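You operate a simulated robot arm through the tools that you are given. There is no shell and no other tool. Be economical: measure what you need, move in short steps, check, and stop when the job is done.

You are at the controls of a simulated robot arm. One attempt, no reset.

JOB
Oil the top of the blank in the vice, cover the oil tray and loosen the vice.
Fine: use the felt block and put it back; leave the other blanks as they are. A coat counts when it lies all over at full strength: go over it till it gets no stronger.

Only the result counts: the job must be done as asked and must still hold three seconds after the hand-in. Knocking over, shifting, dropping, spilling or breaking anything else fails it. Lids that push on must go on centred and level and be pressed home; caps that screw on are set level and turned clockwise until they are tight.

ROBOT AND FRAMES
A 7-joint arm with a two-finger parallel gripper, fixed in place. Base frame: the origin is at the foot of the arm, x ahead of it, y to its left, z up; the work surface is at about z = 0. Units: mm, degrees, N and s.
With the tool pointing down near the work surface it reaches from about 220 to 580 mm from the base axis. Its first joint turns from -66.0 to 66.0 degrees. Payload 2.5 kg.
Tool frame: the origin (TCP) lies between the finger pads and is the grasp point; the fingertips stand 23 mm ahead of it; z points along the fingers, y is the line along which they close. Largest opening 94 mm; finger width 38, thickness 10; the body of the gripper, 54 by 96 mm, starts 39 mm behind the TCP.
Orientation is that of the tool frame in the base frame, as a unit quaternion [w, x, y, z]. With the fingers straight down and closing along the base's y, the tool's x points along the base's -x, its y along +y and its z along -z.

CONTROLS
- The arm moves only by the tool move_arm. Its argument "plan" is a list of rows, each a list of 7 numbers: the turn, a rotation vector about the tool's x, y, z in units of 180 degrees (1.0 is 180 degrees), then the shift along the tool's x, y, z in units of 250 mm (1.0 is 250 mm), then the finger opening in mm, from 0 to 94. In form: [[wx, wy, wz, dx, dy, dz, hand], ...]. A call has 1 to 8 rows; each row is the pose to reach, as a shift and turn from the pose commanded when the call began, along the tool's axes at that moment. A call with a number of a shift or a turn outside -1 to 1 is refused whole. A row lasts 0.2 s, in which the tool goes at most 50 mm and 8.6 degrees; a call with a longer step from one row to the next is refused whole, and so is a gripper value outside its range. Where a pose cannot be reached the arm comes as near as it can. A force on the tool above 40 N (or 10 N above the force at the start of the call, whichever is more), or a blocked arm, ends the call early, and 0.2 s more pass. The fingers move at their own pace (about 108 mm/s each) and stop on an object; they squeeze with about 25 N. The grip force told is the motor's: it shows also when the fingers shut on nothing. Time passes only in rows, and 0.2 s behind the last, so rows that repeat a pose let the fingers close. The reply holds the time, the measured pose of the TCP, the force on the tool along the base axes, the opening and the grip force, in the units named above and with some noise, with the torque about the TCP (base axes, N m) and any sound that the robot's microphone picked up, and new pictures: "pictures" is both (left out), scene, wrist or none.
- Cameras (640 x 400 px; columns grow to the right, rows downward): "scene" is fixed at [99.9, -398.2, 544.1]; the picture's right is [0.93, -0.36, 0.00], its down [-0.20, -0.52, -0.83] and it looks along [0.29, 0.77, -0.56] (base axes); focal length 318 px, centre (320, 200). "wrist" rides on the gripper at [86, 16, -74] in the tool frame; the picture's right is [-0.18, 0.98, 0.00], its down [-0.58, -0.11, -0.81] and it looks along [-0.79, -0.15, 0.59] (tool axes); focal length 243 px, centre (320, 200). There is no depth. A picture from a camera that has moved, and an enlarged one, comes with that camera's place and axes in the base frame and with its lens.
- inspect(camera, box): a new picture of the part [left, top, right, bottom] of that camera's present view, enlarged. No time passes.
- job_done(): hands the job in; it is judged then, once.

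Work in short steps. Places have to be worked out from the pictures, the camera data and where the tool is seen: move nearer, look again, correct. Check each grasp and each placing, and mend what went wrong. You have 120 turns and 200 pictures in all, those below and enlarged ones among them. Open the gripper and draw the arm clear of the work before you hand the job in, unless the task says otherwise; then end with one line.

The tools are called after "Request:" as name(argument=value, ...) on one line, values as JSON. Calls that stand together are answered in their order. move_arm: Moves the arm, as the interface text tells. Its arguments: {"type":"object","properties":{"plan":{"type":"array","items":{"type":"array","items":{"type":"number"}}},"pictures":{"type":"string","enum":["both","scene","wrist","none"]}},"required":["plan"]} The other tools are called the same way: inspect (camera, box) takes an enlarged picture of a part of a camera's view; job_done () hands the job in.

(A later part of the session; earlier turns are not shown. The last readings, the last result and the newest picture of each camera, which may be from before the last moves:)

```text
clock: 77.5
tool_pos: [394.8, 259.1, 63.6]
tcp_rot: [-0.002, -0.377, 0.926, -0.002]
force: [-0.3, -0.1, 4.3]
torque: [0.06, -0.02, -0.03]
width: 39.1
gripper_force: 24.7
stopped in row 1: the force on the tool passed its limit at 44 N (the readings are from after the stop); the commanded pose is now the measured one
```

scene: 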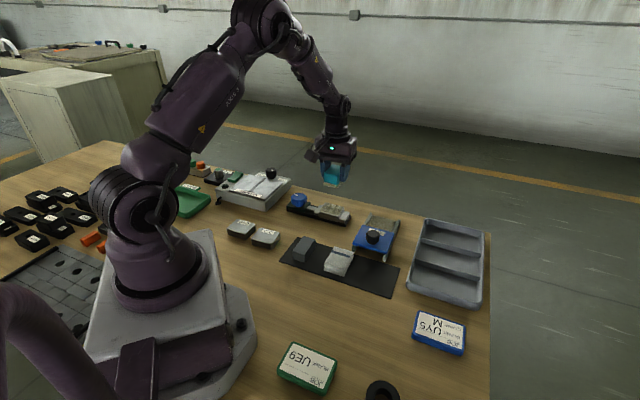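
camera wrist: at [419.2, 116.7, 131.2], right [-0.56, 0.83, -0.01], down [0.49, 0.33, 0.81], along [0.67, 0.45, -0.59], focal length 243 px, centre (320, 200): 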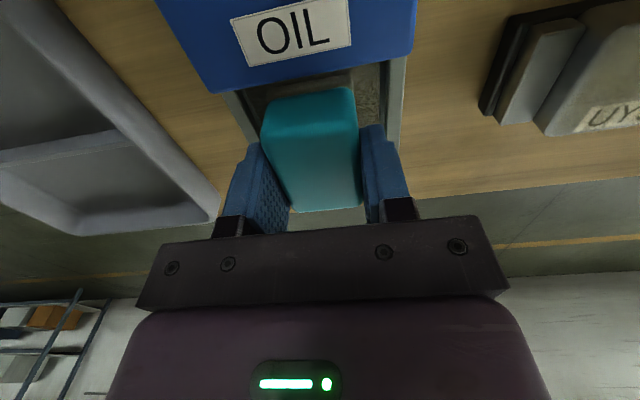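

A stop again in lane 2 on the forward stroke; I do it lighter (0.5 mm higher) in smaller steps.

Request:
move_arm(plan=[[0, 0, 0, 0, 0, 0.0, 25], [0, 0, 0, -0.02, 0, 0.0, 25], [0, 0, 0, -0.04, 0, 0.0, 25], [0, 0, 0, -0.05, 0, 0.0, 25], [0, 0, 0, -0.02, 0, 0.0, 25], [0, 0, 0, 0.01, 0, 0.0, 25], [0, 0, 0, -0.02, 0, 0.0, 25], [0, 0, 0, -0.05, 0, 0.0, 25]], pictures="none")

Request:
move_arm(plan=[[0, 0, 0, 0.02, 0, 0.003, 25], [0, 0, 0, 0.04, 0.03, 0.003, 25], [0, 0, 0, 0.02, 0.03, 0.003, 25], [0, 0, 0, 0, 0.03, 0.003, 25], [0, 0, 0, 0.02, 0.05, 0.0, 25], [0, 0, 0, 0.02, 0.05, -0.1, 25], [0, 0, 0, 0.02, 0.04, -0.25, 25], [0, 0, 0, 0.02, 0.04, -0.34, 25]])

Request:
inspect(camera="wrist", box=[268, 0, 368, 90])

Request:
inspect(camera="scene", box=[317, 195, 345, 220])

```text
clock: 79.3
tool_pos: [405.1, 267.5, 62.2]
tcp_rot: [-0.003, -0.378, 0.926, -0.003]
force: [-4.1, -5.5, 18.8]
torque: [-0.01, 0.2, 0.03]
width: 39.2
gripper_force: 25.0
```

```text
clock: 81.2
tool_pos: [392.6, 271.8, 147.6]
tcp_rot: [-0.004, -0.378, 0.926, -0.003]
force: [-0.6, 1.2, -0.8]
torque: [0.0, 0.01, 0.01]
width: 39.6
gripper_force: 25.2
camera wrist: at [320.7, 223.5, 223.0], right [-0.56, 0.83, -0.01], down [0.49, 0.34, 0.8], along [0.67, 0.44, -0.6], focal length 243 px, centre (320, 200)
```

scene: 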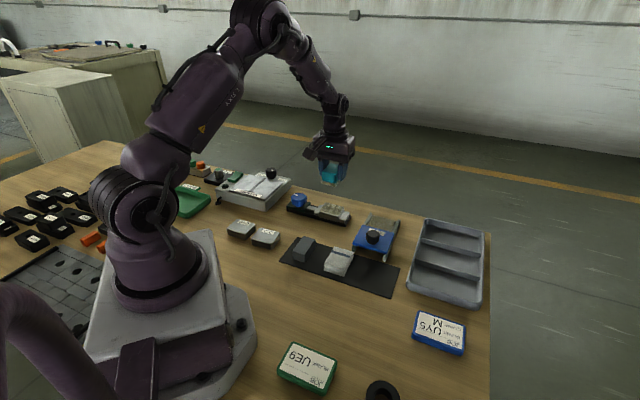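
wrist: 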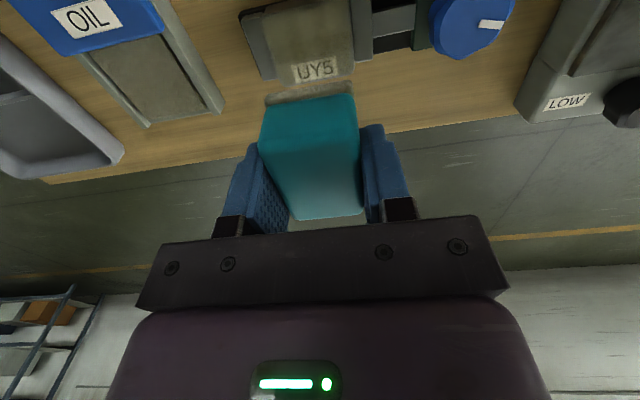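

```text
4.44 times, centred on (318, 45) of wrist
camera zoom: at [320.7, 223.5, 223.0], right [-0.56, 0.83, -0.01], down [0.49, 0.34, 0.8], along [0.67, 0.44, -0.6], focal length 1078 px, centre (329, 889)
```

zoom: 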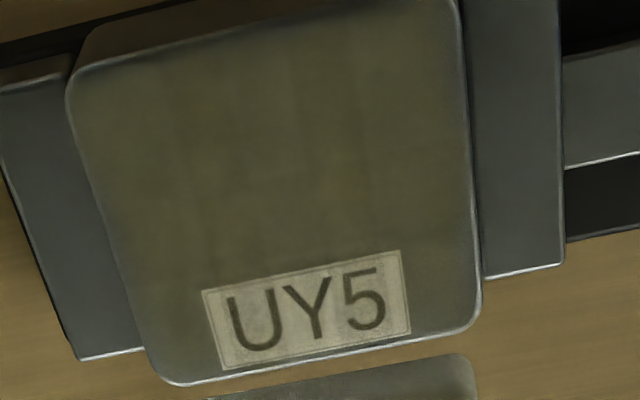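

```text
16.00 times, centred on (331, 208) of scene
camera zoom: at [99.9, -398.2, 544.1], right [0.93, -0.36, 0.0], down [-0.2, -0.52, -0.83], along [0.29, 0.77, -0.56], focal length 5091 px, centre (144, 80)
```

zoom: 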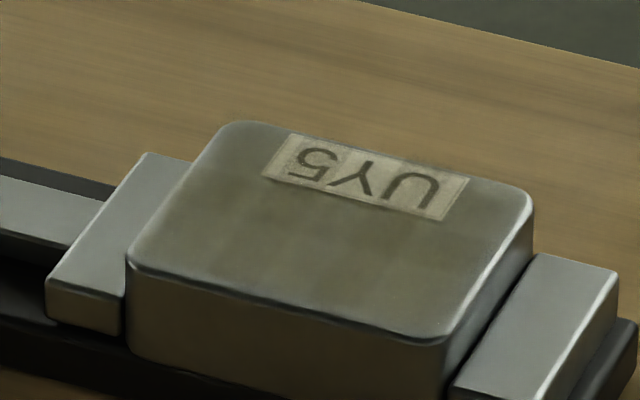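

More even now. I do one more dip and a full all-over pass, also correcting the ~0.5° tool tilt left from the stops.

Request:
move_arm(plan=[[-0.0008, -0.0031, 0, 0.005, -0.145, 0, 25], [-0.0008, -0.0031, 0, 0.01, -0.29, 0, 25], [-0.0008, -0.0031, 0, 0.015, -0.434, 0, 25], [-0.0008, -0.0031, 0, 0.018, -0.584, 0, 25], [-0.0008, -0.0031, 0, 0.018, -0.584, 0.16, 25], [-0.0008, -0.0031, 0, 0.018, -0.584, 0.3, 25], [-0.0008, -0.0031, 0, 0.018, -0.584, 0.366, 25], [-0.0008, -0.0031, 0, 0.018, -0.584, 0.378, 25]], pictures="none")

Request:
move_arm(plan=[[0, 0, 0, 0, 0, 0.004, 25], [0, 0, 0, 0, 0, 0.008, 25]], pictures="none")

```text
clock: 83.0
tool_pos: [492.2, 164.8, 53.8]
tcp_rot: [0.001, -0.377, 0.926, 0.0]
force: [-0.7, -0.6, -0.3]
torque: [-0.02, 0.01, 0.01]
width: 39.3
gripper_force: 24.9
```

```text
clock: 83.5
tool_pos: [493.2, 163.7, 52.3]
tcp_rot: [0.0, -0.377, 0.926, -0.001]
force: [-0.4, 0.6, -0.8]
torque: [-0.01, -0.01, 0.03]
width: 39.8
gripper_force: 25.5
```

Request:
move_arm(plan=[[0, 0, 0, 0, 0, 0.004, 25], [0, 0, 0, 0, 0, 0.008, 25], [0, 0, 0, 0, 0, 0.012, 25]], pictures="none")

```text
clock: 84.3
tool_pos: [492.5, 165.6, 51.2]
tcp_rot: [0.003, -0.377, 0.926, 0.0]
force: [-7.3, -1.0, 21.8]
torque: [-0.12, 0.42, -0.04]
width: 39.2
gripper_force: 25.1
```

Soaked. I regrip at proper height on the pad (rise 7 mm), no extra pressing.

Request:
move_arm(plan=[[0, 0, 0, 0, 0, 0, 46], [0, 0, 0, 0, 0, 0, 46], [0, 0, 0, 0, 0, -0.026, 46], [0, 0, 0, 0, 0, -0.026, 46], [0, 0, 0, 0, 0, -0.026, 25], [0, 0, 0, 0, 0, -0.026, 25], [0, 0, 0, 0, 0, -0.026, 25]], pictures="none")

Request:
move_arm(plan=[[0, 0, 0, 0, 0, -0.05, 25], [0, 0, 0, 0, 0, -0.22, 25], [0, 0, 0, -0.004, 0.15, -0.28, 25], [0, 0, 0, -0.008, 0.3, -0.28, 25], [0, 0, 0, -0.012, 0.46, -0.28, 25], [0, 0, 0, -0.016, 0.606, -0.28, 25], [0, 0, 0, -0.016, 0.606, -0.12, 25], [0, 0, 0, -0.016, 0.606, -0.042, 25]], pictures="none")

```text
clock: 86.0
tool_pos: [492.9, 163.0, 55.5]
tcp_rot: [0.002, -0.376, 0.927, 0.0]
force: [0.7, 0.0, 0.9]
torque: [0.02, 0.0, -0.04]
width: 39.3
gripper_force: 25.5
```

```text
clock: 87.8
tool_pos: [389.5, 275.2, 68.7]
tcp_rot: [0.003, -0.378, 0.926, 0.0]
force: [-4.0, -2.2, 19.6]
torque: [-0.25, 0.3, -0.05]
width: 39.5
gripper_force: 25.3
```

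Contact, initially on the near side; I press 2 mm so it seats flat, correct the slight tilt and stroke lane 1.

Request:
move_arm(plan=[[-0.0007, 0.0018, 0, 0, 0, 0.008, 25], [-0.0007, 0.0018, 0, 0.03, 0, 0.008, 25], [-0.0007, 0.0018, 0, 0.05, 0, 0.006, 25], [-0.0007, 0.0018, 0, 0, 0, 0.006, 25], [-0.0007, 0.0018, 0, -0.04, 0, 0.006, 25], [-0.0007, 0.0018, 0, 0, 0, 0.006, 25], [-0.0007, 0.0018, 0, 0.05, 0, 0.006, 25], [-0.0007, 0.0018, 0, 0, 0, 0.006, 25]], pictures="none")

Request:
move_arm(plan=[[0, 0, 0, -0.04, 0, 0, 25], [0, 0, 0, 0, -0.02, 0, 25], [0, 0, 0, 0.05, -0.036, 0, 25], [0, 0, 0, 0, -0.036, 0, 25], [0, 0, 0, -0.04, -0.036, 0, 25], [0, 0, 0, 0, -0.036, 0, 25], [0, 0, 0, 0.05, -0.036, 0, 25], [0, 0, 0, 0, -0.036, 0, 25]], pictures="none")

```text
clock: 89.5
tool_pos: [390.3, 274.3, 63.1]
tcp_rot: [-0.003, -0.378, 0.926, -0.001]
force: [0.4, -0.5, -0.5]
torque: [-0.01, -0.02, 0.01]
width: 39.3
gripper_force: 24.8
```

```text
clock: 91.3
tool_pos: [395.6, 269.2, 62.6]
tcp_rot: [-0.002, -0.377, 0.926, 0.0]
force: [-0.1, 0.6, -1.5]
torque: [-0.02, 0.0, -0.01]
width: 39.2
gripper_force: 25.0
```

Contact was lost (block slid up). I restore level and lower to ~10 N again.

Request:
move_arm(plan=[[0.0005, -0.0015, 0, 0, 0, 0.004, 25], [0.0005, -0.0015, 0, 0, 0, 0.008, 25]], pictures="none")

```text
clock: 92.0
tool_pos: [397.8, 270.6, 62.5]
tcp_rot: [0.002, -0.378, 0.926, -0.001]
force: [-8.9, -4.5, 25.0]
torque: [-0.44, 0.57, -0.05]
width: 39.3
gripper_force: 25.6
```

The torque says only the near end of the felt touches: the block is pitched in the grip (likely it rested on the tray's far lip when regripped). I lift and look.

Request:
move_arm(plan=[[0, 0, 0, 0, 0, -0.1, 25], [0, 0, 0, 0, 0.0, -0.25, 25], [0, 0, 0, 0, 0.0, -0.34, 25], [0, 0, 0, 0, 0, -0.34, 25]])

Request:
inspect(camera="wrist", box=[200, 0, 440, 240])

Request:
inspect(camera="scene", box=[305, 130, 361, 232])

```text
clock: 93.0
tool_pos: [397.0, 266.3, 146.5]
tcp_rot: [0.0, -0.378, 0.926, 0.0]
force: [0.0, 0.0, -0.7]
torque: [-0.02, 0.02, 0.04]
width: 39.3
gripper_force: 25.1
camera wrist: at [323.9, 218.2, 221.4], right [-0.56, 0.83, 0.0], down [0.49, 0.33, 0.81], along [0.67, 0.45, -0.59], focal length 243 px, centre (320, 200)
```

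scene: 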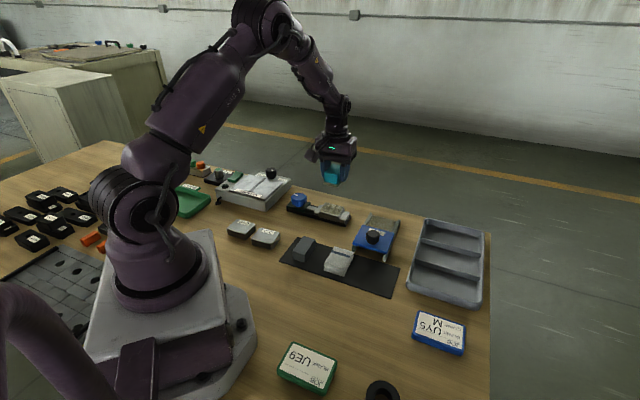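
wrist: 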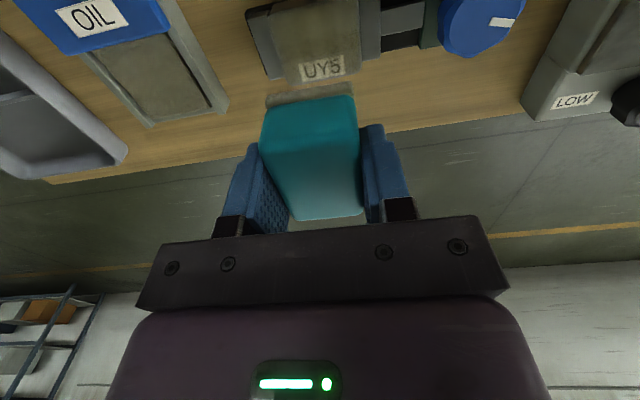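

```text
1.67 times, centred on (320, 120) of wrist
camera zoom: at [323.9, 218.2, 221.4], right [-0.56, 0.83, 0.0], down [0.49, 0.33, 0.81], along [0.67, 0.45, -0.59], focal length 404 px, centre (320, 333)
```

zoom: 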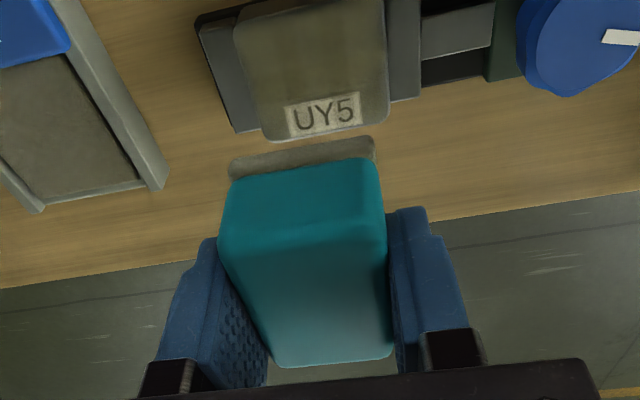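

```text
3.92 times, centred on (333, 181) of scene
camera zoom: at [99.9, -398.2, 544.1], right [0.93, -0.36, 0.0], down [-0.2, -0.52, -0.83], along [0.29, 0.77, -0.56], focal length 1248 px, centre (269, 274)
```

zoom: 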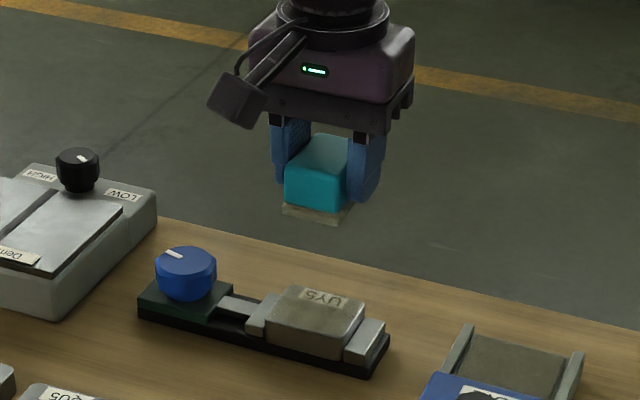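

The block is pitched ≈1.6° (near end low). I compensate by tilting the tool +1.6° about its y, and come down over lane 1.

Request:
move_arm(plan=[[0, 0.009, 0, 0.027, 0.052, 0.0, 25], [0, 0.009, 0, 0.027, 0.052, 0.15, 25], [0, 0.009, 0, 0.027, 0.052, 0.29, 25], [0, 0.009, 0, 0.027, 0.052, 0.322, 25], [0, 0.009, 0, 0.027, 0.052, 0.332, 25], [0, 0.009, 0, 0.027, 0.052, 0.332, 25]], pictures="none")

```text
clock: 94.3
tool_pos: [381.9, 271.4, 64.4]
tcp_rot: [-0.013, -0.377, 0.926, -0.006]
force: [-0.4, 0.0, -1.0]
torque: [0.01, 0.0, 0.01]
width: 39.5
gripper_force: 25.4
```

Request:
move_arm(plan=[[0, 0, 0, 0, 0, 0.006, 25], [0, 0, 0, 0, 0, 0.01, 25]], pictures="none")

```text
clock: 95.0
tool_pos: [383.1, 272.5, 63.6]
tcp_rot: [-0.011, -0.377, 0.926, -0.006]
force: [-4.0, -2.6, 19.4]
torque: [0.12, -0.07, 0.01]
width: 39.2
gripper_force: 25.2
```

Flat contact now (19 N, small torque). Strokes in lane 1.

Request:
move_arm(plan=[[0, 0, 0, 0.02, 0, -0.001, 25], [0, 0, 0, 0.045, 0, 0.0, 25], [0, 0, 0, 0, 0, -0.001, 25], [0, 0, 0, -0.045, 0, -0.003, 25], [0, 0, 0, 0, 0, -0.001, 25], [0, 0, 0, 0.045, 0, 0, 25], [0, 0, 0, 0, 0, -0.001, 25], [0, 0, 0, -0.045, 0, -0.003, 25]], pictures="none")

Request:
move_arm(plan=[[0, 0, 0, 0.045, -0.018, 0.002, 25], [0, 0, 0, 0.09, -0.036, 0.003, 25], [0, 0, 0, 0.045, -0.036, 0.002, 25], [0, 0, 0, 0.0, -0.036, 0, 25], [0, 0, 0, 0.045, -0.036, 0.002, 25], [0, 0, 0, 0.09, -0.036, 0.003, 25], [0, 0, 0, 0.045, -0.036, 0.002, 25]], pictures="none")

```text
clock: 96.8
tool_pos: [389.2, 279.8, 62.1]
tcp_rot: [-0.014, -0.377, 0.926, -0.007]
force: [-6.2, -7.6, 26.7]
torque: [-0.18, 0.17, -0.01]
width: 39.3
gripper_force: 24.5
```

```text
clock: 98.3
tool_pos: [389.3, 265.3, 61.7]
tcp_rot: [-0.012, -0.377, 0.926, -0.006]
force: [-4.6, -6.0, 23.3]
torque: [0.04, -0.06, -0.01]
width: 39.3
gripper_force: 25.3
```

Force holds ≈23 N. Now lane 2.

Request:
move_arm(plan=[[0, 0, 0, 0.0, -0.018, -0.001, 25], [0, 0, 0, 0.04, -0.036, 0.0, 25], [0, 0, 0, 0, -0.036, -0.002, 25], [0, 0, 0, -0.03, -0.036, -0.003, 25], [0, 0, 0, 0, -0.036, -0.002, 25], [0, 0, 0, 0.04, -0.036, 0.0, 25], [0, 0, 0, 0, -0.036, -0.002, 25], [0, 0, 0, -0.03, -0.036, -0.003, 25]], pictures="none")

Request:
move_arm(plan=[[0, 0, 0, 0.03, 0, 0.001, 25], [0, 0, 0, 0.06, 0, 0.002, 25], [0, 0, 0, 0.03, 0.0, 0.001, 25], [0, 0, 0, 0.03, 0.018, -0.1, 25], [0, 0, 0, 0.03, 0.036, -0.25, 25], [0, 0, 0, 0, 0.036, -0.34, 25], [0, 0, 0, 0, 0.036, -0.34, 25]], pictures="wrist")

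Request:
inspect(camera="wrist", box=[258, 0, 368, 90])

Request:
inspect(camera="scene", box=[317, 195, 345, 220])

```text
clock: 100.2
tool_pos: [400.8, 264.6, 61.5]
tcp_rot: [-0.013, -0.377, 0.926, -0.007]
force: [-3.1, -5.1, 21.4]
torque: [-0.07, -0.02, 0.02]
width: 39.8
gripper_force: 25.3
```

```text
clock: 101.8
tool_pos: [395.6, 274.3, 146.5]
tcp_rot: [-0.013, -0.378, 0.926, -0.005]
force: [-0.3, -0.5, -0.2]
torque: [0.03, 0.02, 0.01]
width: 39.8
gripper_force: 24.9
camera wrist: at [324.2, 225.8, 224.3], right [-0.56, 0.83, -0.01], down [0.51, 0.34, 0.79], along [0.66, 0.44, -0.61], focal length 243 px, centre (320, 200)
```

wrist: 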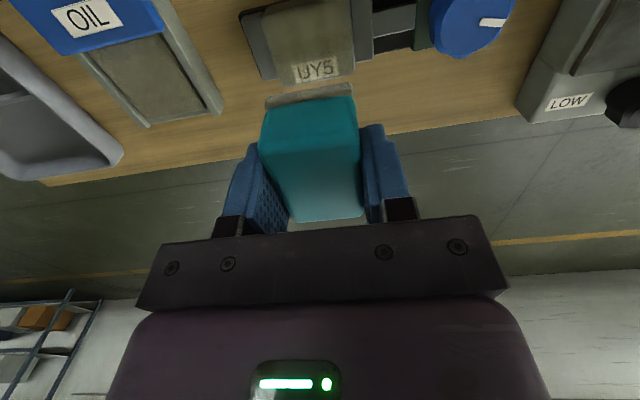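

```text
4.44 times, centred on (313, 45) of wrist
camera zoom: at [324.2, 225.8, 224.3], right [-0.56, 0.83, -0.01], down [0.51, 0.34, 0.79], along [0.66, 0.44, -0.61], focal length 1078 px, centre (351, 889)
```

zoom: 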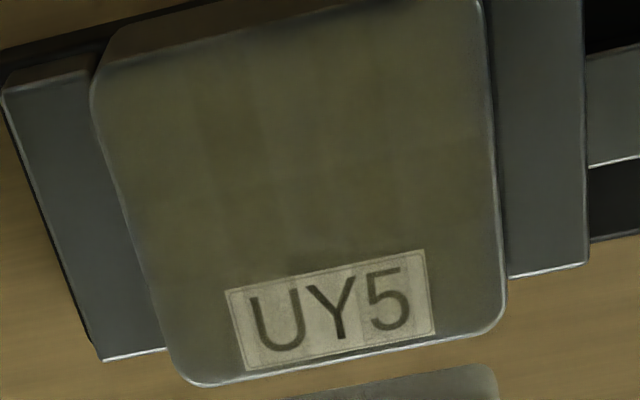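

```text
16.00 times, centred on (331, 208) of scene
camera zoom: at [99.9, -398.2, 544.1], right [0.93, -0.36, 0.0], down [-0.2, -0.52, -0.83], along [0.29, 0.77, -0.56], focal length 5091 px, centre (144, 80)
```

zoom: 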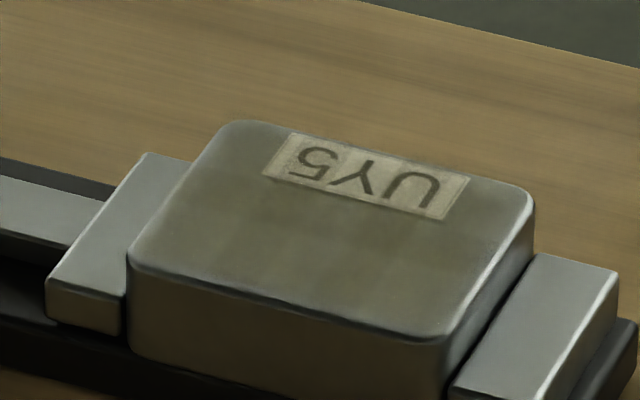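

Request:
inspect(camera="wrist", box=[276, 40, 372, 92])

Request:
inspect(camera="wrist", box=[262, 0, 372, 60])

```text
6.67 times, centred on (324, 66) of wrist
camera zoom: at [324.2, 225.8, 224.3], right [-0.56, 0.83, -0.01], down [0.51, 0.34, 0.79], along [0.66, 0.44, -0.61], focal length 1618 px, centre (293, 1093)
```

zoom: 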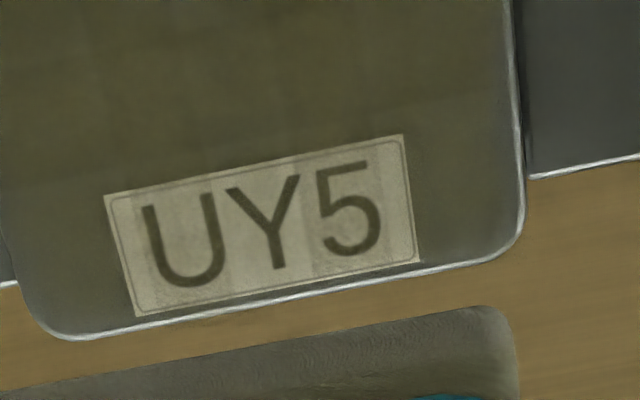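

```text
5.82 times, centred on (317, 30) of wrist
camera zoom: at [324.2, 225.8, 224.3], right [-0.56, 0.83, -0.01], down [0.51, 0.34, 0.79], along [0.66, 0.44, -0.61], focal length 1412 px, centre (338, 1189)
```

zoom: 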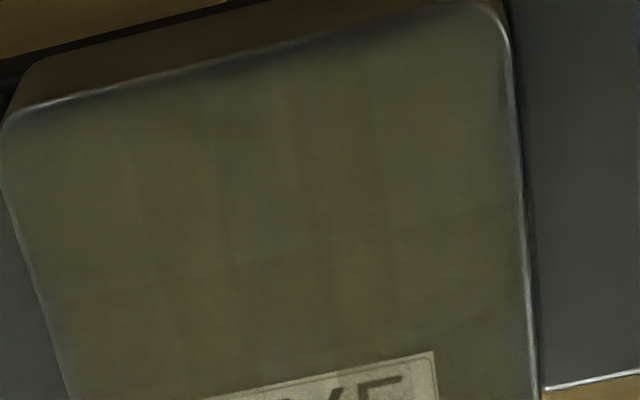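

Almost even, though the label still shows faint cell-to-cell differences. I do another dip (slightly further back to avoid the far lip) and another full pass.

Request:
move_arm(plan=[[0, 0, 0, 0.008, -0.145, 0, 25], [0, 0, 0, 0.016, -0.29, 0, 25], [0, 0, 0, 0.025, -0.434, 0, 25], [0, 0, 0, 0.033, -0.583, 0, 25], [0, 0, 0, 0.033, -0.583, 0.16, 25], [0, 0, 0, 0.033, -0.583, 0.3, 25], [0, 0, 0, 0.033, -0.583, 0.366, 25], [0, 0, 0, 0.033, -0.583, 0.378, 25]], pictures="none")

Request:
move_arm(plan=[[0, 0, 0, 0, 0, 0.004, 25], [0, 0, 0, 0, 0, 0.008, 25], [0, 0, 0, 0, 0, 0.012, 25]], pictures="none")

```text
clock: 103.5
tool_pos: [488.4, 161.2, 52.0]
tcp_rot: [-0.013, -0.378, 0.926, -0.006]
force: [0.7, -0.3, -0.1]
torque: [-0.03, -0.02, 0.01]
width: 39.4
gripper_force: 25.1
```

```text
clock: 104.3
tool_pos: [488.7, 161.6, 50.2]
tcp_rot: [-0.012, -0.378, 0.926, -0.005]
force: [-2.0, -0.1, 3.9]
torque: [0.07, -0.01, 0.05]
width: 39.5
gripper_force: 25.2
```

Contact at ≈50. I press, then regrip 6 mm higher with the block lying flat on the pad.

Request:
move_arm(plan=[[0, 0, 0, 0, 0, 0.006, 25], [0, 0, 0, 0, 0, 0.006, 25], [0, 0, 0, 0, 0, 0.002, 46], [0, 0, 0, 0, 0, 0.0, 46], [0, 0, 0, 0, 0, -0.024, 46], [0, 0, 0, 0, 0, -0.024, 46], [0, 0, 0, 0, 0, -0.024, 25], [0, 0, 0, 0, 0, -0.024, 25]], pictures="wrist")

```text
clock: 106.2
tool_pos: [488.9, 161.1, 55.7]
tcp_rot: [-0.013, -0.377, 0.926, -0.006]
force: [-0.3, -0.3, 0.9]
torque: [0.03, -0.01, 0.01]
width: 39.2
gripper_force: 24.6
camera wrist: at [418.7, 114.0, 133.6], right [-0.56, 0.83, -0.01], down [0.51, 0.34, 0.79], along [0.66, 0.44, -0.61], focal length 243 px, centre (320, 200)
```

wrist: 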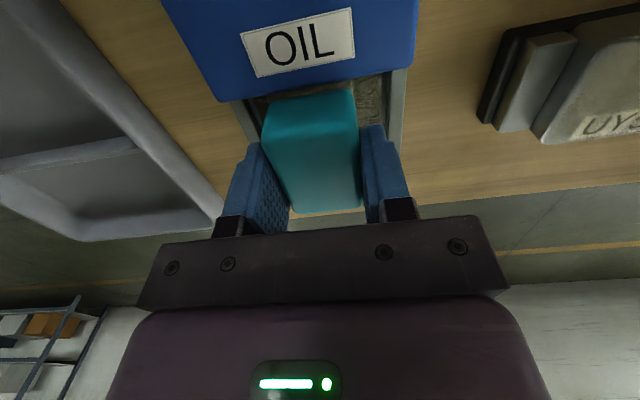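

Good. Lift and carry to the blank, lane 1.

Request:
move_arm(plan=[[0, 0, 0, 0, 0, -0.05, 25], [0, 0, 0, 0, 0, -0.22, 25], [0, 0, 0, 0, 0.15, -0.28, 25], [0, 0, 0, 0, 0.3, -0.28, 25], [0, 0, 0, 0, 0.46, -0.28, 25], [0, 0, 0, 0, 0.608, -0.28, 25], [0, 0, 0, 0, 0.608, -0.12, 25], [0, 0, 0, 0, 0.608, -0.04, 25]], pictures="none")

Request:
move_arm(plan=[[0, 0, 0, 0, 0, 0.004, 25], [0, 0, 0, 0, 0, 0.008, 25]], pictures="none")

```text
clock: 108.0
tool_pos: [382.7, 272.3, 68.6]
tcp_rot: [-0.011, -0.377, 0.926, -0.005]
force: [-5.4, -4.3, 20.4]
torque: [-0.24, 0.29, 0.01]
width: 39.5
gripper_force: 24.9
```

```text
clock: 108.5
tool_pos: [383.7, 273.4, 64.4]
tcp_rot: [-0.011, -0.378, 0.926, -0.005]
force: [-2.1, 0.8, 20.4]
torque: [0.14, -0.02, -0.02]
width: 39.6
gripper_force: 25.3
```

Seated flat at 20 N. Same strokes: lane 1, centre, lane 2.

Request:
move_arm(plan=[[0, 0, 0, 0.03, 0, 0.0, 25], [0, 0, 0, 0.045, 0, 0.0, 25], [0, 0, 0, 0, 0, -0.001, 25], [0, 0, 0, -0.045, 0, -0.003, 25], [0, 0, 0, 0, 0, -0.001, 25], [0, 0, 0, 0.045, 0, 0, 25], [0, 0, 0, 0, 0, -0.001, 25], [0, 0, 0, -0.045, 0, -0.003, 25]], pictures="none")

Request:
move_arm(plan=[[0, 0, 0, 0.045, -0.018, 0.002, 25], [0, 0, 0, 0.09, -0.036, 0.003, 25], [0, 0, 0, 0.045, -0.036, 0.002, 25], [0, 0, 0, 0.0, -0.036, 0, 25], [0, 0, 0, 0.045, -0.036, 0.002, 25], [0, 0, 0, 0.09, -0.036, 0.003, 25], [0, 0, 0, 0.045, -0.036, 0.002, 25], [0, 0, 0, 0.0, -0.036, 0.0, 25]], pictures="none")

Request:
move_arm(plan=[[0, 0, 0, 0.045, -0.018, 0.002, 25], [0, 0, 0, 0.09, -0.036, 0.003, 25], [0, 0, 0, 0.045, -0.036, 0.002, 25], [0, 0, 0, 0.01, -0.036, 0.001, 25], [0, 0, 0, 0.045, -0.036, 0.002, 25], [0, 0, 0, 0.09, -0.036, 0.003, 25], [0, 0, 0, 0.045, -0.036, 0.002, 25], [0, 0, 0, 0.01, -0.036, 0.001, 25]], pictures="none")

```text
clock: 110.3
tool_pos: [391.1, 276.9, 63.1]
tcp_rot: [-0.013, -0.377, 0.926, -0.005]
force: [-0.1, -1.8, 2.7]
torque: [-0.09, 0.07, 0.0]
width: 39.3
gripper_force: 24.9
```

```text
clock: 112.2
tool_pos: [397.3, 271.8, 65.4]
tcp_rot: [-0.012, -0.377, 0.926, -0.005]
force: [0.2, 0.7, -1.4]
torque: [-0.01, -0.03, -0.01]
width: 39.2
gripper_force: 25.0
```

```text
clock: 114.0
tool_pos: [402.9, 263.8, 63.6]
tcp_rot: [-0.013, -0.377, 0.926, -0.005]
force: [-0.8, 0.5, -0.4]
torque: [0.01, -0.04, -0.02]
width: 39.0
gripper_force: 25.7
```

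Contact faded; I lower 1.5 mm and redo lane 2, then check.

Request:
move_arm(plan=[[0, 0, 0, 0.02, 0, 0.007, 25], [0, 0, 0, 0.04, 0, 0.009, 25]], pictures="none")

```text
clock: 114.5
tool_pos: [396.7, 256.9, 63.7]
tcp_rot: [-0.01, -0.378, 0.926, -0.005]
force: [3.2, 4.2, 12.6]
torque: [-0.11, 0.24, -0.03]
width: 39.2
gripper_force: 24.7
```

12 N. Full strokes in lane 2, then centre, then lane 1.

Request:
move_arm(plan=[[0, 0, 0, 0.03, 0, 0.003, 25], [0, 0, 0, 0, 0, 0.002, 25], [0, 0, 0, -0.04, 0, 0.001, 25], [0, 0, 0, 0, 0, 0.002, 25], [0, 0, 0, 0.04, 0, 0.003, 25], [0, 0, 0, 0, 0, 0.002, 25], [0, 0, 0, -0.04, 0, 0.001, 25], [0, 0, 0, 0, 0, 0.002, 25]], pictures="none")

Request:
move_arm(plan=[[0, 0, 0, 0.03, 0.018, 0.002, 25], [0, 0, 0, 0, 0.036, 0.001, 25], [0, 0, 0, -0.04, 0.036, 0, 25], [0, 0, 0, 0, 0.036, 0.001, 25], [0, 0, 0, 0.04, 0.036, 0.002, 25], [0, 0, 0, 0, 0.036, 0.001, 25], [0, 0, 0, -0.04, 0.036, 0, 25], [0, 0, 0, 0, 0.036, 0.001, 25]], pictures="none")

Request:
move_arm(plan=[[0, 0, 0, 0.03, 0.018, 0.002, 25], [0, 0, 0, 0, 0.036, 0.001, 25], [0, 0, 0, -0.04, 0.036, 0, 25], [0, 0, 0, 0, 0.036, 0.001, 25], [0, 0, 0, 0.04, 0.036, 0.002, 25], [0, 0, 0, 0, 0.036, 0.001, 25], [0, 0, 0, -0.04, 0.036, 0, 25], [0, 0, 0, 0, 0.036, 0.001, 25]], pictures="none")

```text
clock: 116.3
tool_pos: [394.9, 257.3, 62.5]
tcp_rot: [-0.013, -0.377, 0.926, -0.005]
force: [2.5, 3.1, 10.1]
torque: [0.04, -0.08, 0.03]
width: 39.3
gripper_force: 24.4
```

```text
clock: 118.2
tool_pos: [389.1, 263.5, 61.8]
tcp_rot: [-0.013, -0.378, 0.926, -0.006]
force: [-0.9, 1.3, 1.0]
torque: [0.04, -0.03, -0.01]
width: 39.5
gripper_force: 24.8
```

```text
clock: 120.0
tool_pos: [384.1, 269.2, 62.1]
tcp_rot: [-0.01, -0.378, 0.926, -0.004]
force: [1.4, 3.2, 9.3]
torque: [-0.08, 0.15, -0.04]
width: 39.4
gripper_force: 24.8
```

Steady light contact. I run one more centre pass slightly firmer, then lift and look.

Request:
move_arm(plan=[[0, 0, 0, 0.03, -0.018, 0.004, 25], [0, 0, 0, 0, -0.036, 0.004, 25], [0, 0, 0, -0.04, -0.036, 0.003, 25], [0, 0, 0, 0, -0.036, 0.004, 25], [0, 0, 0, 0.04, -0.036, 0.005, 25], [0, 0, 0, 0, -0.036, 0.004, 25], [0, 0, 0, -0.04, -0.036, 0.003, 25], [0, 0, 0, 0, -0.036, 0.004, 25]], pictures="none")

Request:
move_arm(plan=[[0, 0, 0, 0, 0, -0.1, 25], [0, 0, 0, 0, 0, -0.25, 25], [0, 0, 0, -0.02, 0, -0.34, 25], [0, 0, 0, -0.02, 0, -0.34, 25]], pictures="none")

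Request:
inspect(camera="wrist", box=[258, 0, 378, 90])

Request:
inspect(camera="scene", box=[317, 195, 345, 220])

```text
clock: 121.8
tool_pos: [388.6, 261.9, 60.1]
tcp_rot: [-0.013, -0.378, 0.926, -0.004]
force: [-0.9, 0.0, -1.0]
torque: [0.01, 0.0, 0.02]
width: 39.5
gripper_force: 25.4
```

```text
clock: 122.8
tool_pos: [395.1, 267.7, 143.5]
tcp_rot: [-0.014, -0.378, 0.926, -0.005]
force: [-0.4, -0.4, -0.9]
torque: [-0.01, 0.02, 0.01]
width: 39.3
gripper_force: 24.9
```

```text
4.44 times, centred on (318, 45) of wrist
camera zoom: at [324.4, 220.0, 221.9], right [-0.56, 0.83, -0.01], down [0.51, 0.34, 0.79], along [0.66, 0.44, -0.61], focal length 1078 px, centre (329, 889)
```

zoom: 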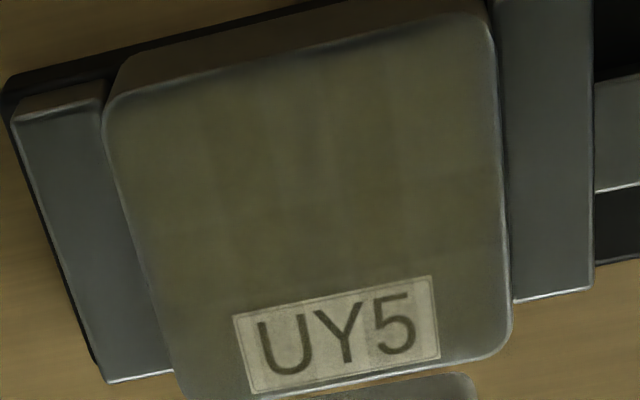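

```text
16.00 times, centred on (331, 208) of scene
camera zoom: at [99.9, -398.2, 544.1], right [0.93, -0.36, 0.0], down [-0.2, -0.52, -0.83], along [0.29, 0.77, -0.56], focal length 5091 px, centre (144, 80)
```

zoom: 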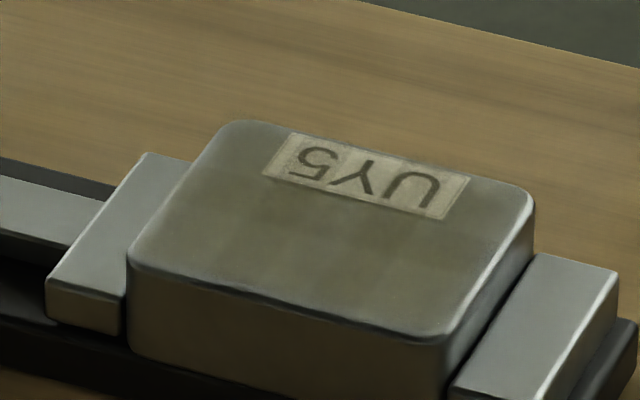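

Views look unchanged from the previous round, suggesting saturation. I check the far band from nearly above, the same vantage as after the first coat.

Request:
move_arm(plan=[[0, -0.009, 0, -0.06, 0.012, 0.0, 25], [0, -0.009, 0, -0.11, 0.012, 0.02, 25], [0, -0.009, 0, -0.11, 0.012, 0.02, 25]], pictures="none")

Request:
inspect(camera="wrist", box=[240, 0, 400, 100])

```text
clock: 123.5
tool_pos: [411.7, 288.2, 138.9]
tcp_rot: [0.001, -0.378, 0.926, -0.001]
force: [-0.6, -0.8, -0.3]
torque: [0.01, 0.0, 0.0]
width: 39.6
gripper_force: 24.5
```

```text
4.00 times, centred on (320, 50) of wrist
camera zoom: at [339.5, 239.4, 213.8], right [-0.56, 0.83, 0.0], down [0.49, 0.33, 0.81], along [0.67, 0.45, -0.59], focal length 970 px, centre (320, 800)
```

zoom: 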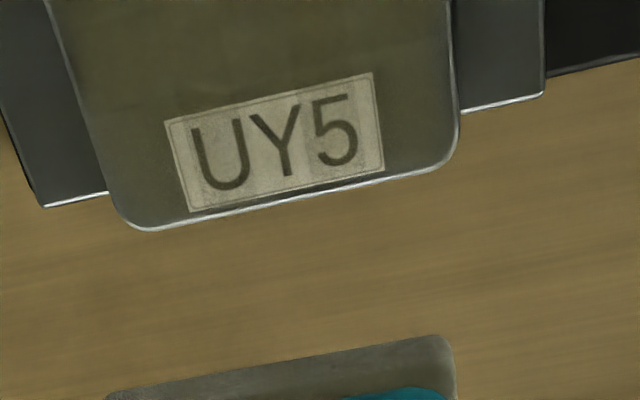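

The strip around the label still seems slightly greyer. I do one targeted round: dip again, then rub the far band with the felt's near half.

Request:
move_arm(plan=[[0, 0, 0, 0.032, -0.145, 0, 25], [0, 0, 0, 0.064, -0.29, 0, 25], [0, 0, 0, 0.097, -0.434, 0, 25], [0, 0, 0, 0.128, -0.578, 0, 25], [0, 0, 0, 0.128, -0.578, 0.16, 25], [0, 0, 0, 0.128, -0.578, 0.3, 25], [0, 0, 0, 0.128, -0.578, 0.34, 25], [0, 0, 0, 0.128, -0.578, 0.352, 25]], pictures="none")

Request:
move_arm(plan=[[0, 0, 0, 0, 0, 0.004, 25], [0, 0, 0, 0, 0, 0.008, 25], [0, 0, 0, 0, 0, 0.012, 25], [0, 0, 0, 0, 0, 0.016, 25]], pictures="none")

```text
clock: 125.3
tool_pos: [489.6, 164.2, 49.6]
tcp_rot: [0.001, -0.377, 0.926, 0.0]
force: [0.0, 0.7, -0.5]
torque: [-0.01, -0.02, 0.02]
width: 39.4
gripper_force: 24.8
```

```text
clock: 126.3
tool_pos: [489.7, 165.1, 48.2]
tcp_rot: [0.001, -0.377, 0.926, 0.0]
force: [-4.8, 0.4, 14.1]
torque: [-0.3, 0.48, -0.06]
width: 39.6
gripper_force: 24.6
```

Soaked. Regrip on the pad (open, rise 7 mm, close).

Request:
move_arm(plan=[[0, 0, 0, 0, 0, 0.002, 46], [0, 0, 0, 0, 0, 0.0, 46], [0, 0, 0, 0, 0, -0.03, 46], [0, 0, 0, 0, 0, -0.03, 46], [0, 0, 0, 0, 0, -0.03, 25], [0, 0, 0, 0, 0, -0.03, 25], [0, 0, 0, 0, 0, -0.03, 25]], pictures="wrist")

Request:
inspect(camera="wrist", box=[200, 60, 440, 220])

```text
clock: 128.0
tool_pos: [490.8, 164.4, 54.7]
tcp_rot: [0.001, -0.377, 0.926, 0.0]
force: [-0.3, -0.2, -0.5]
torque: [0.01, 0.0, -0.02]
width: 39.6
gripper_force: 25.2
camera wrist: at [417.5, 114.7, 130.1], right [-0.56, 0.83, 0.0], down [0.49, 0.33, 0.81], along [0.67, 0.45, -0.59], focal length 243 px, centre (320, 200)
```

wrist: 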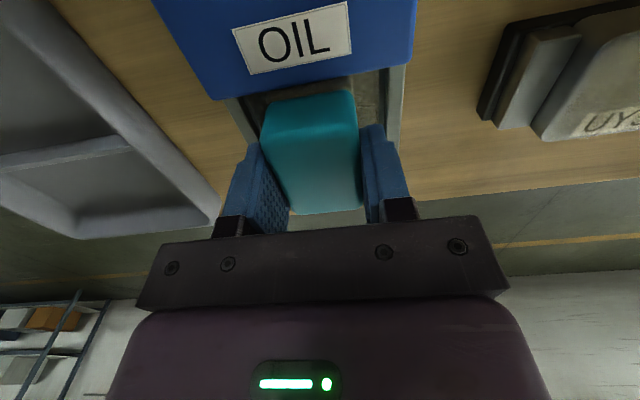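

```text
2.50 times, centred on (320, 140) of wrist
camera zoom: at [417.5, 114.7, 130.1], right [-0.56, 0.83, 0.0], down [0.49, 0.33, 0.81], along [0.67, 0.45, -0.59], focal length 606 px, centre (320, 350)
```

zoom: 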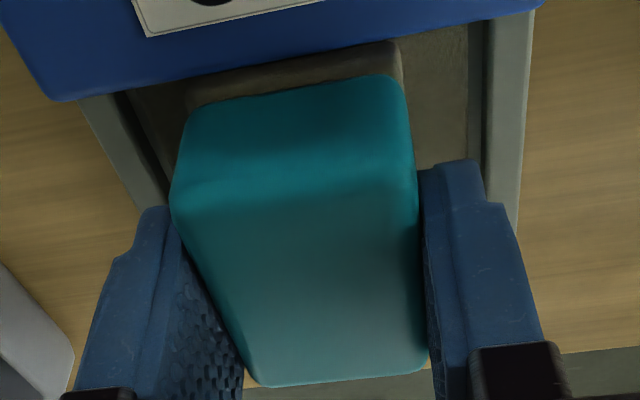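

Carry to the blank with the felt 14 mm forward of centre, outer lane on the knob side.

Request:
move_arm(plan=[[0, 0, 0, 0, 0, -0.05, 25], [0, 0, 0, 0, 0, -0.22, 25], [0, 0, 0, -0.01, 0.15, -0.28, 25], [0, 0, 0, -0.02, 0.3, -0.28, 25], [0, 0, 0, -0.03, 0.46, -0.28, 25], [0, 0, 0, -0.043, 0.618, -0.28, 25], [0, 0, 0, -0.043, 0.618, -0.12, 25], [0, 0, 0, -0.043, 0.618, -0.05, 25]], pictures="none")

Request:
move_arm(plan=[[0, 0, 0, 0, 0, 0.004, 25], [0, 0, 0, 0, 0, 0.008, 25]], pictures="none")

```text
clock: 129.8
tool_pos: [391.4, 281.2, 66.3]
tcp_rot: [0.0, -0.378, 0.926, -0.001]
force: [-0.8, -0.1, -0.9]
torque: [-0.02, 0.01, 0.01]
width: 39.4
gripper_force: 25.1
```

```text
clock: 130.3
tool_pos: [392.5, 280.8, 66.6]
tcp_rot: [0.002, -0.377, 0.926, 0.0]
force: [0.6, -3.2, 15.6]
torque: [-0.39, 0.3, 0.04]
width: 39.4
gripper_force: 25.0
```

15 N. I stroke here, step toward the middle, and stroke again.

Request:
move_arm(plan=[[0, 0, 0, 0.03, 0, 0.002, 25], [0, 0, 0, 0.0, 0, 0.002, 25], [0, 0, 0, -0.03, 0, 0.002, 25], [0, 0, 0, 0.0, 0, 0.002, 25], [0, 0, 0, 0.03, 0, 0.002, 25], [0, 0, 0, -0.03, 0, 0.002, 25], [0, 0, 0, 0.0, -0.024, 0.002, 25], [0, 0, 0, 0.03, -0.024, 0.002, 25]], pictures="none")

Request:
move_arm(plan=[[0, 0, 0, -0.03, 0, 0.002, 25], [0, 0, 0, -0.06, 0, 0.002, 25], [0, 0, 0, -0.03, 0, 0.002, 25], [0, 0, 0, 0.0, 0, 0.002, 25], [0, 0, 0, -0.03, -0.024, 0.002, 25], [0, 0, 0, -0.06, -0.024, 0.002, 25], [0, 0, 0, -0.03, -0.024, 0.002, 25], [0, 0, 0, 0, -0.024, 0.002, 25]], pictures="none")

Request:
move_arm(plan=[[0, 0, 0, -0.03, -0.02, 0.002, 25], [0, 0, 0, -0.05, -0.04, 0.002, 25], [0, 0, 0, -0.02, -0.04, 0.002, 25], [0, 0, 0, 0.0, -0.04, 0.002, 25], [0, 0, 0, -0.03, -0.04, 0.002, 25], [0, 0, 0, -0.05, -0.04, 0.002, 25], [0, 0, 0, -0.02, -0.04, 0.002, 25], [0, 0, 0, 0, -0.04, 0.002, 25]], pictures="none")

```text
clock: 132.2
tool_pos: [388.0, 272.4, 64.5]
tcp_rot: [0.001, -0.378, 0.926, -0.001]
force: [-0.3, -0.5, -0.5]
torque: [-0.02, 0.05, 0.01]
width: 39.0
gripper_force: 25.3
```

```text
clock: 133.9
tool_pos: [393.7, 267.7, 64.6]
tcp_rot: [0.001, -0.378, 0.926, 0.001]
force: [0.2, 1.6, 3.5]
torque: [0.09, -0.04, 0.01]
width: 39.3
gripper_force: 25.0
```

```text
clock: 135.8
tool_pos: [399.2, 261.6, 62.7]
tcp_rot: [0.0, -0.378, 0.926, 0.0]
force: [0.9, 1.7, 4.1]
torque: [0.11, -0.1, 0.02]
width: 39.2
gripper_force: 24.9
```

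Contact light (~4 N); I go 1.2 mm lower and run back through the lanes.

Request:
move_arm(plan=[[0, 0, 0, 0, 0, 0.004, 25], [0, 0, 0, -0.03, 0, 0.006, 25], [0, 0, 0, -0.05, 0, 0.006, 25], [0, 0, 0, -0.02, 0, 0.006, 25], [0, 0, 0, 0.02, 0, 0.006, 25], [0, 0, 0, -0.02, 0, 0.006, 25], [0, 0, 0, -0.05, 0.02, 0.006, 25], [0, 0, 0, 0, 0.03, 0.006, 25]], pictures="none")

Request:
move_arm(plan=[[0, 0, 0, -0.03, 0, 0.002, 25], [0, 0, 0, -0.05, 0, 0.002, 25], [0, 0, 0, -0.02, 0, 0.002, 25], [0, 0, 0, 0.02, 0.02, 0.002, 25], [0, 0, 0, -0.02, 0.04, 0.002, 25], [0, 0, 0, -0.05, 0.04, 0.002, 25], [0, 0, 0, -0.02, 0.04, 0.002, 25], [0, 0, 0, 0.02, 0.04, 0.002, 25]], pictures="none")

Request:
move_arm(plan=[[0, 0, 0, -0.04, 0.0, 0.002, 25], [0, 0, 0, -0.06, 0.01, 0.002, 25], [0, 0, 0, -0.03, 0.01, 0.002, 25], [0, 0, 0, 0, 0.01, -0.1, 25], [0, 0, 0, -0.02, -0.02, -0.25, 25], [0, 0, 0, -0.07, -0.05, -0.31, 25], [0, 0, 0, -0.1, -0.05, -0.31, 25], [0, 0, 0, -0.1, -0.05, -0.31, 25]], pictures="none")

Request:
inspect(camera="wrist", box=[240, 0, 400, 100])

Request:
inspect(camera="scene", box=[317, 195, 345, 220])

```text
clock: 137.6
tool_pos: [395.8, 266.2, 63.3]
tcp_rot: [0.004, -0.378, 0.926, 0.001]
force: [5.7, 3.9, 18.3]
torque: [-0.04, 0.01, 0.02]
width: 39.4
gripper_force: 24.8
```

```text
clock: 139.3
tool_pos: [384.1, 271.2, 63.2]
tcp_rot: [0.002, -0.378, 0.926, 0.001]
force: [3.7, 4.3, 16.0]
torque: [0.12, -0.08, 0.01]
width: 39.1
gripper_force: 25.3
```

```text
clock: 141.2
tool_pos: [410.4, 277.1, 138.7]
tcp_rot: [0.0, -0.379, 0.926, 0.0]
force: [-0.1, -0.2, -1.0]
torque: [-0.03, -0.04, -0.02]
width: 39.6
gripper_force: 25.7
```

```text
4.00 times, centred on (320, 50) of wrist
camera zoom: at [337.4, 227.6, 214.5], right [-0.56, 0.83, 0.0], down [0.49, 0.33, 0.81], along [0.67, 0.45, -0.59], focal length 970 px, centre (320, 800)
```

zoom: 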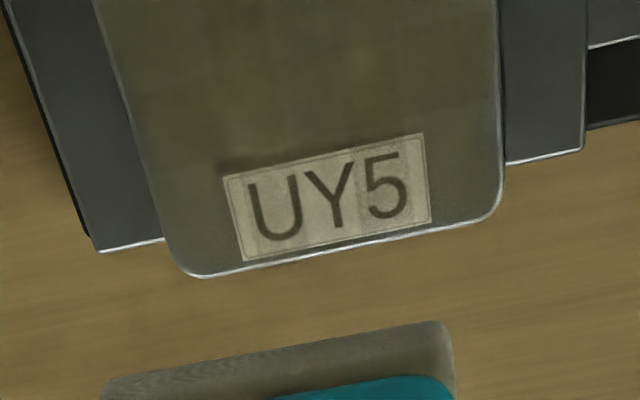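

```text
16.00 times, centred on (331, 208) of scene
camera zoom: at [99.9, -398.2, 544.1], right [0.93, -0.36, 0.0], down [-0.2, -0.52, -0.83], along [0.29, 0.77, -0.56], focal length 5091 px, centre (144, 80)
```

zoom: 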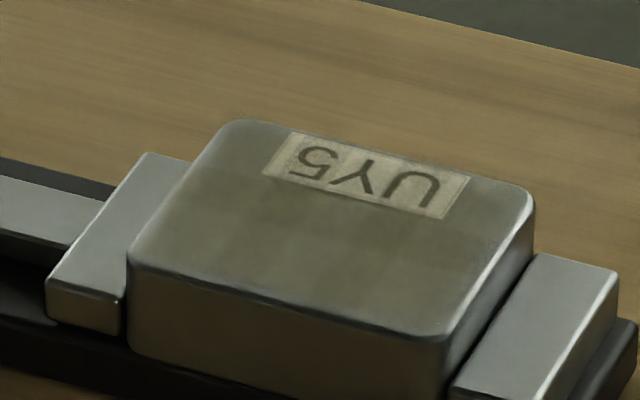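

No further change after two rounds: the coat is saturated. Now I carry the felt block back over its place on the mat.

Request:
move_arm(plan=[[0, 0, 0, 0.12, -0.116, 0, 25], [0, 0, 0, 0.25, -0.232, 0, 25], [0, 0, 0, 0.37, -0.348, 0, 25], [0, 0, 0, 0.5, -0.465, 0, 25], [0, 0, 0, 0.62, -0.58, 0, 25], [0, 0, 0, 0.746, -0.697, 0, 25], [0, 0, 0, 0.746, -0.697, 0.1, 25], [0, 0, 0, 0.746, -0.697, 0.1, 25]])

Request:
inspect(camera="wrist", box=[200, 0, 440, 150])

```text
clock: 142.9
tool_pos: [400.2, 22.5, 114.8]
tcp_rot: [0.001, -0.377, 0.926, 0.0]
force: [0.5, -0.2, 0.0]
torque: [0.03, 0.02, 0.01]
width: 39.2
gripper_force: 25.3
camera wrist: at [327.3, -26.8, 189.9], right [-0.56, 0.83, 0.0], down [0.49, 0.33, 0.81], along [0.67, 0.45, -0.59], focal length 243 px, centre (320, 200)
```

scene: 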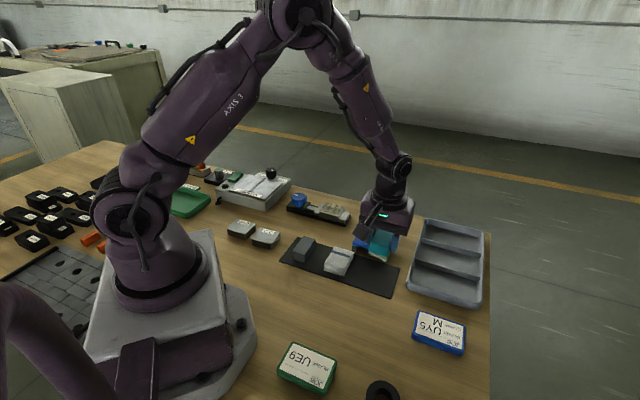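
wrist: 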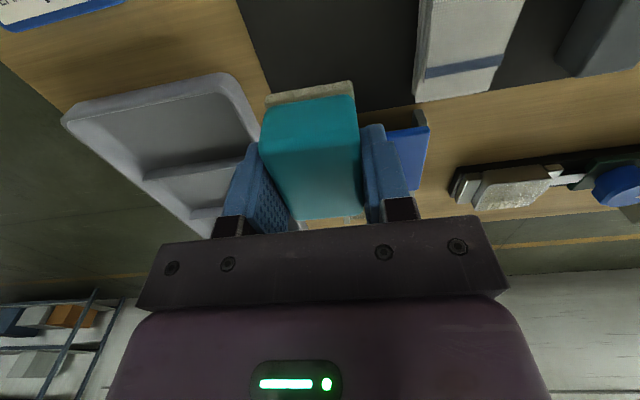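

```text
2.67 times, centred on (320, 75) of wrist
camera zoom: at [327.3, -26.8, 189.9], right [-0.56, 0.83, 0.0], down [0.49, 0.33, 0.81], along [0.67, 0.45, -0.59], focal length 647 px, centre (320, 533)
```

zoom: 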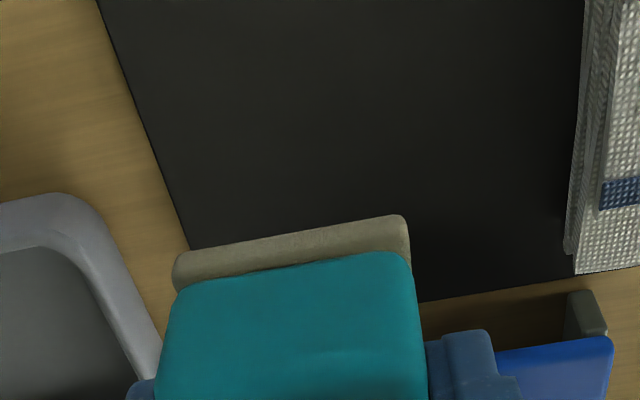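

Right above its place. I lower to near contact.

Request:
move_arm(plan=[[0, 0, 0, 0, 0, 0.12, 25], [0, 0, 0, 0, 0, 0.24, 25], [0, 0, 0, 0, 0, 0.28, 25], [0, 0, 0, 0, 0, 0.3, 25], [0, 0, 0, 0, 0, 0.308, 25]], pictures="none")

```text
clock: 144.2
tool_pos: [397.4, 22.7, 37.9]
tcp_rot: [0.001, -0.377, 0.926, -0.001]
force: [0.1, 0.1, 0.0]
torque: [-0.02, 0.0, 0.01]
width: 39.7
gripper_force: 25.0
```

Request:
move_arm(plan=[[0, 0, 0, 0, 0, 0.006, 25], [0, 0, 0, 0, 0, 0.012, 25], [0, 0, 0, 0, 0, 0.016, 25]], pictures="none")

```text
clock: 144.9
tool_pos: [400.0, 23.0, 33.7]
tcp_rot: [-0.001, -0.378, 0.926, -0.001]
force: [-9.5, -1.7, 20.2]
torque: [0.29, -0.02, 0.14]
width: 39.4
gripper_force: 25.0
```

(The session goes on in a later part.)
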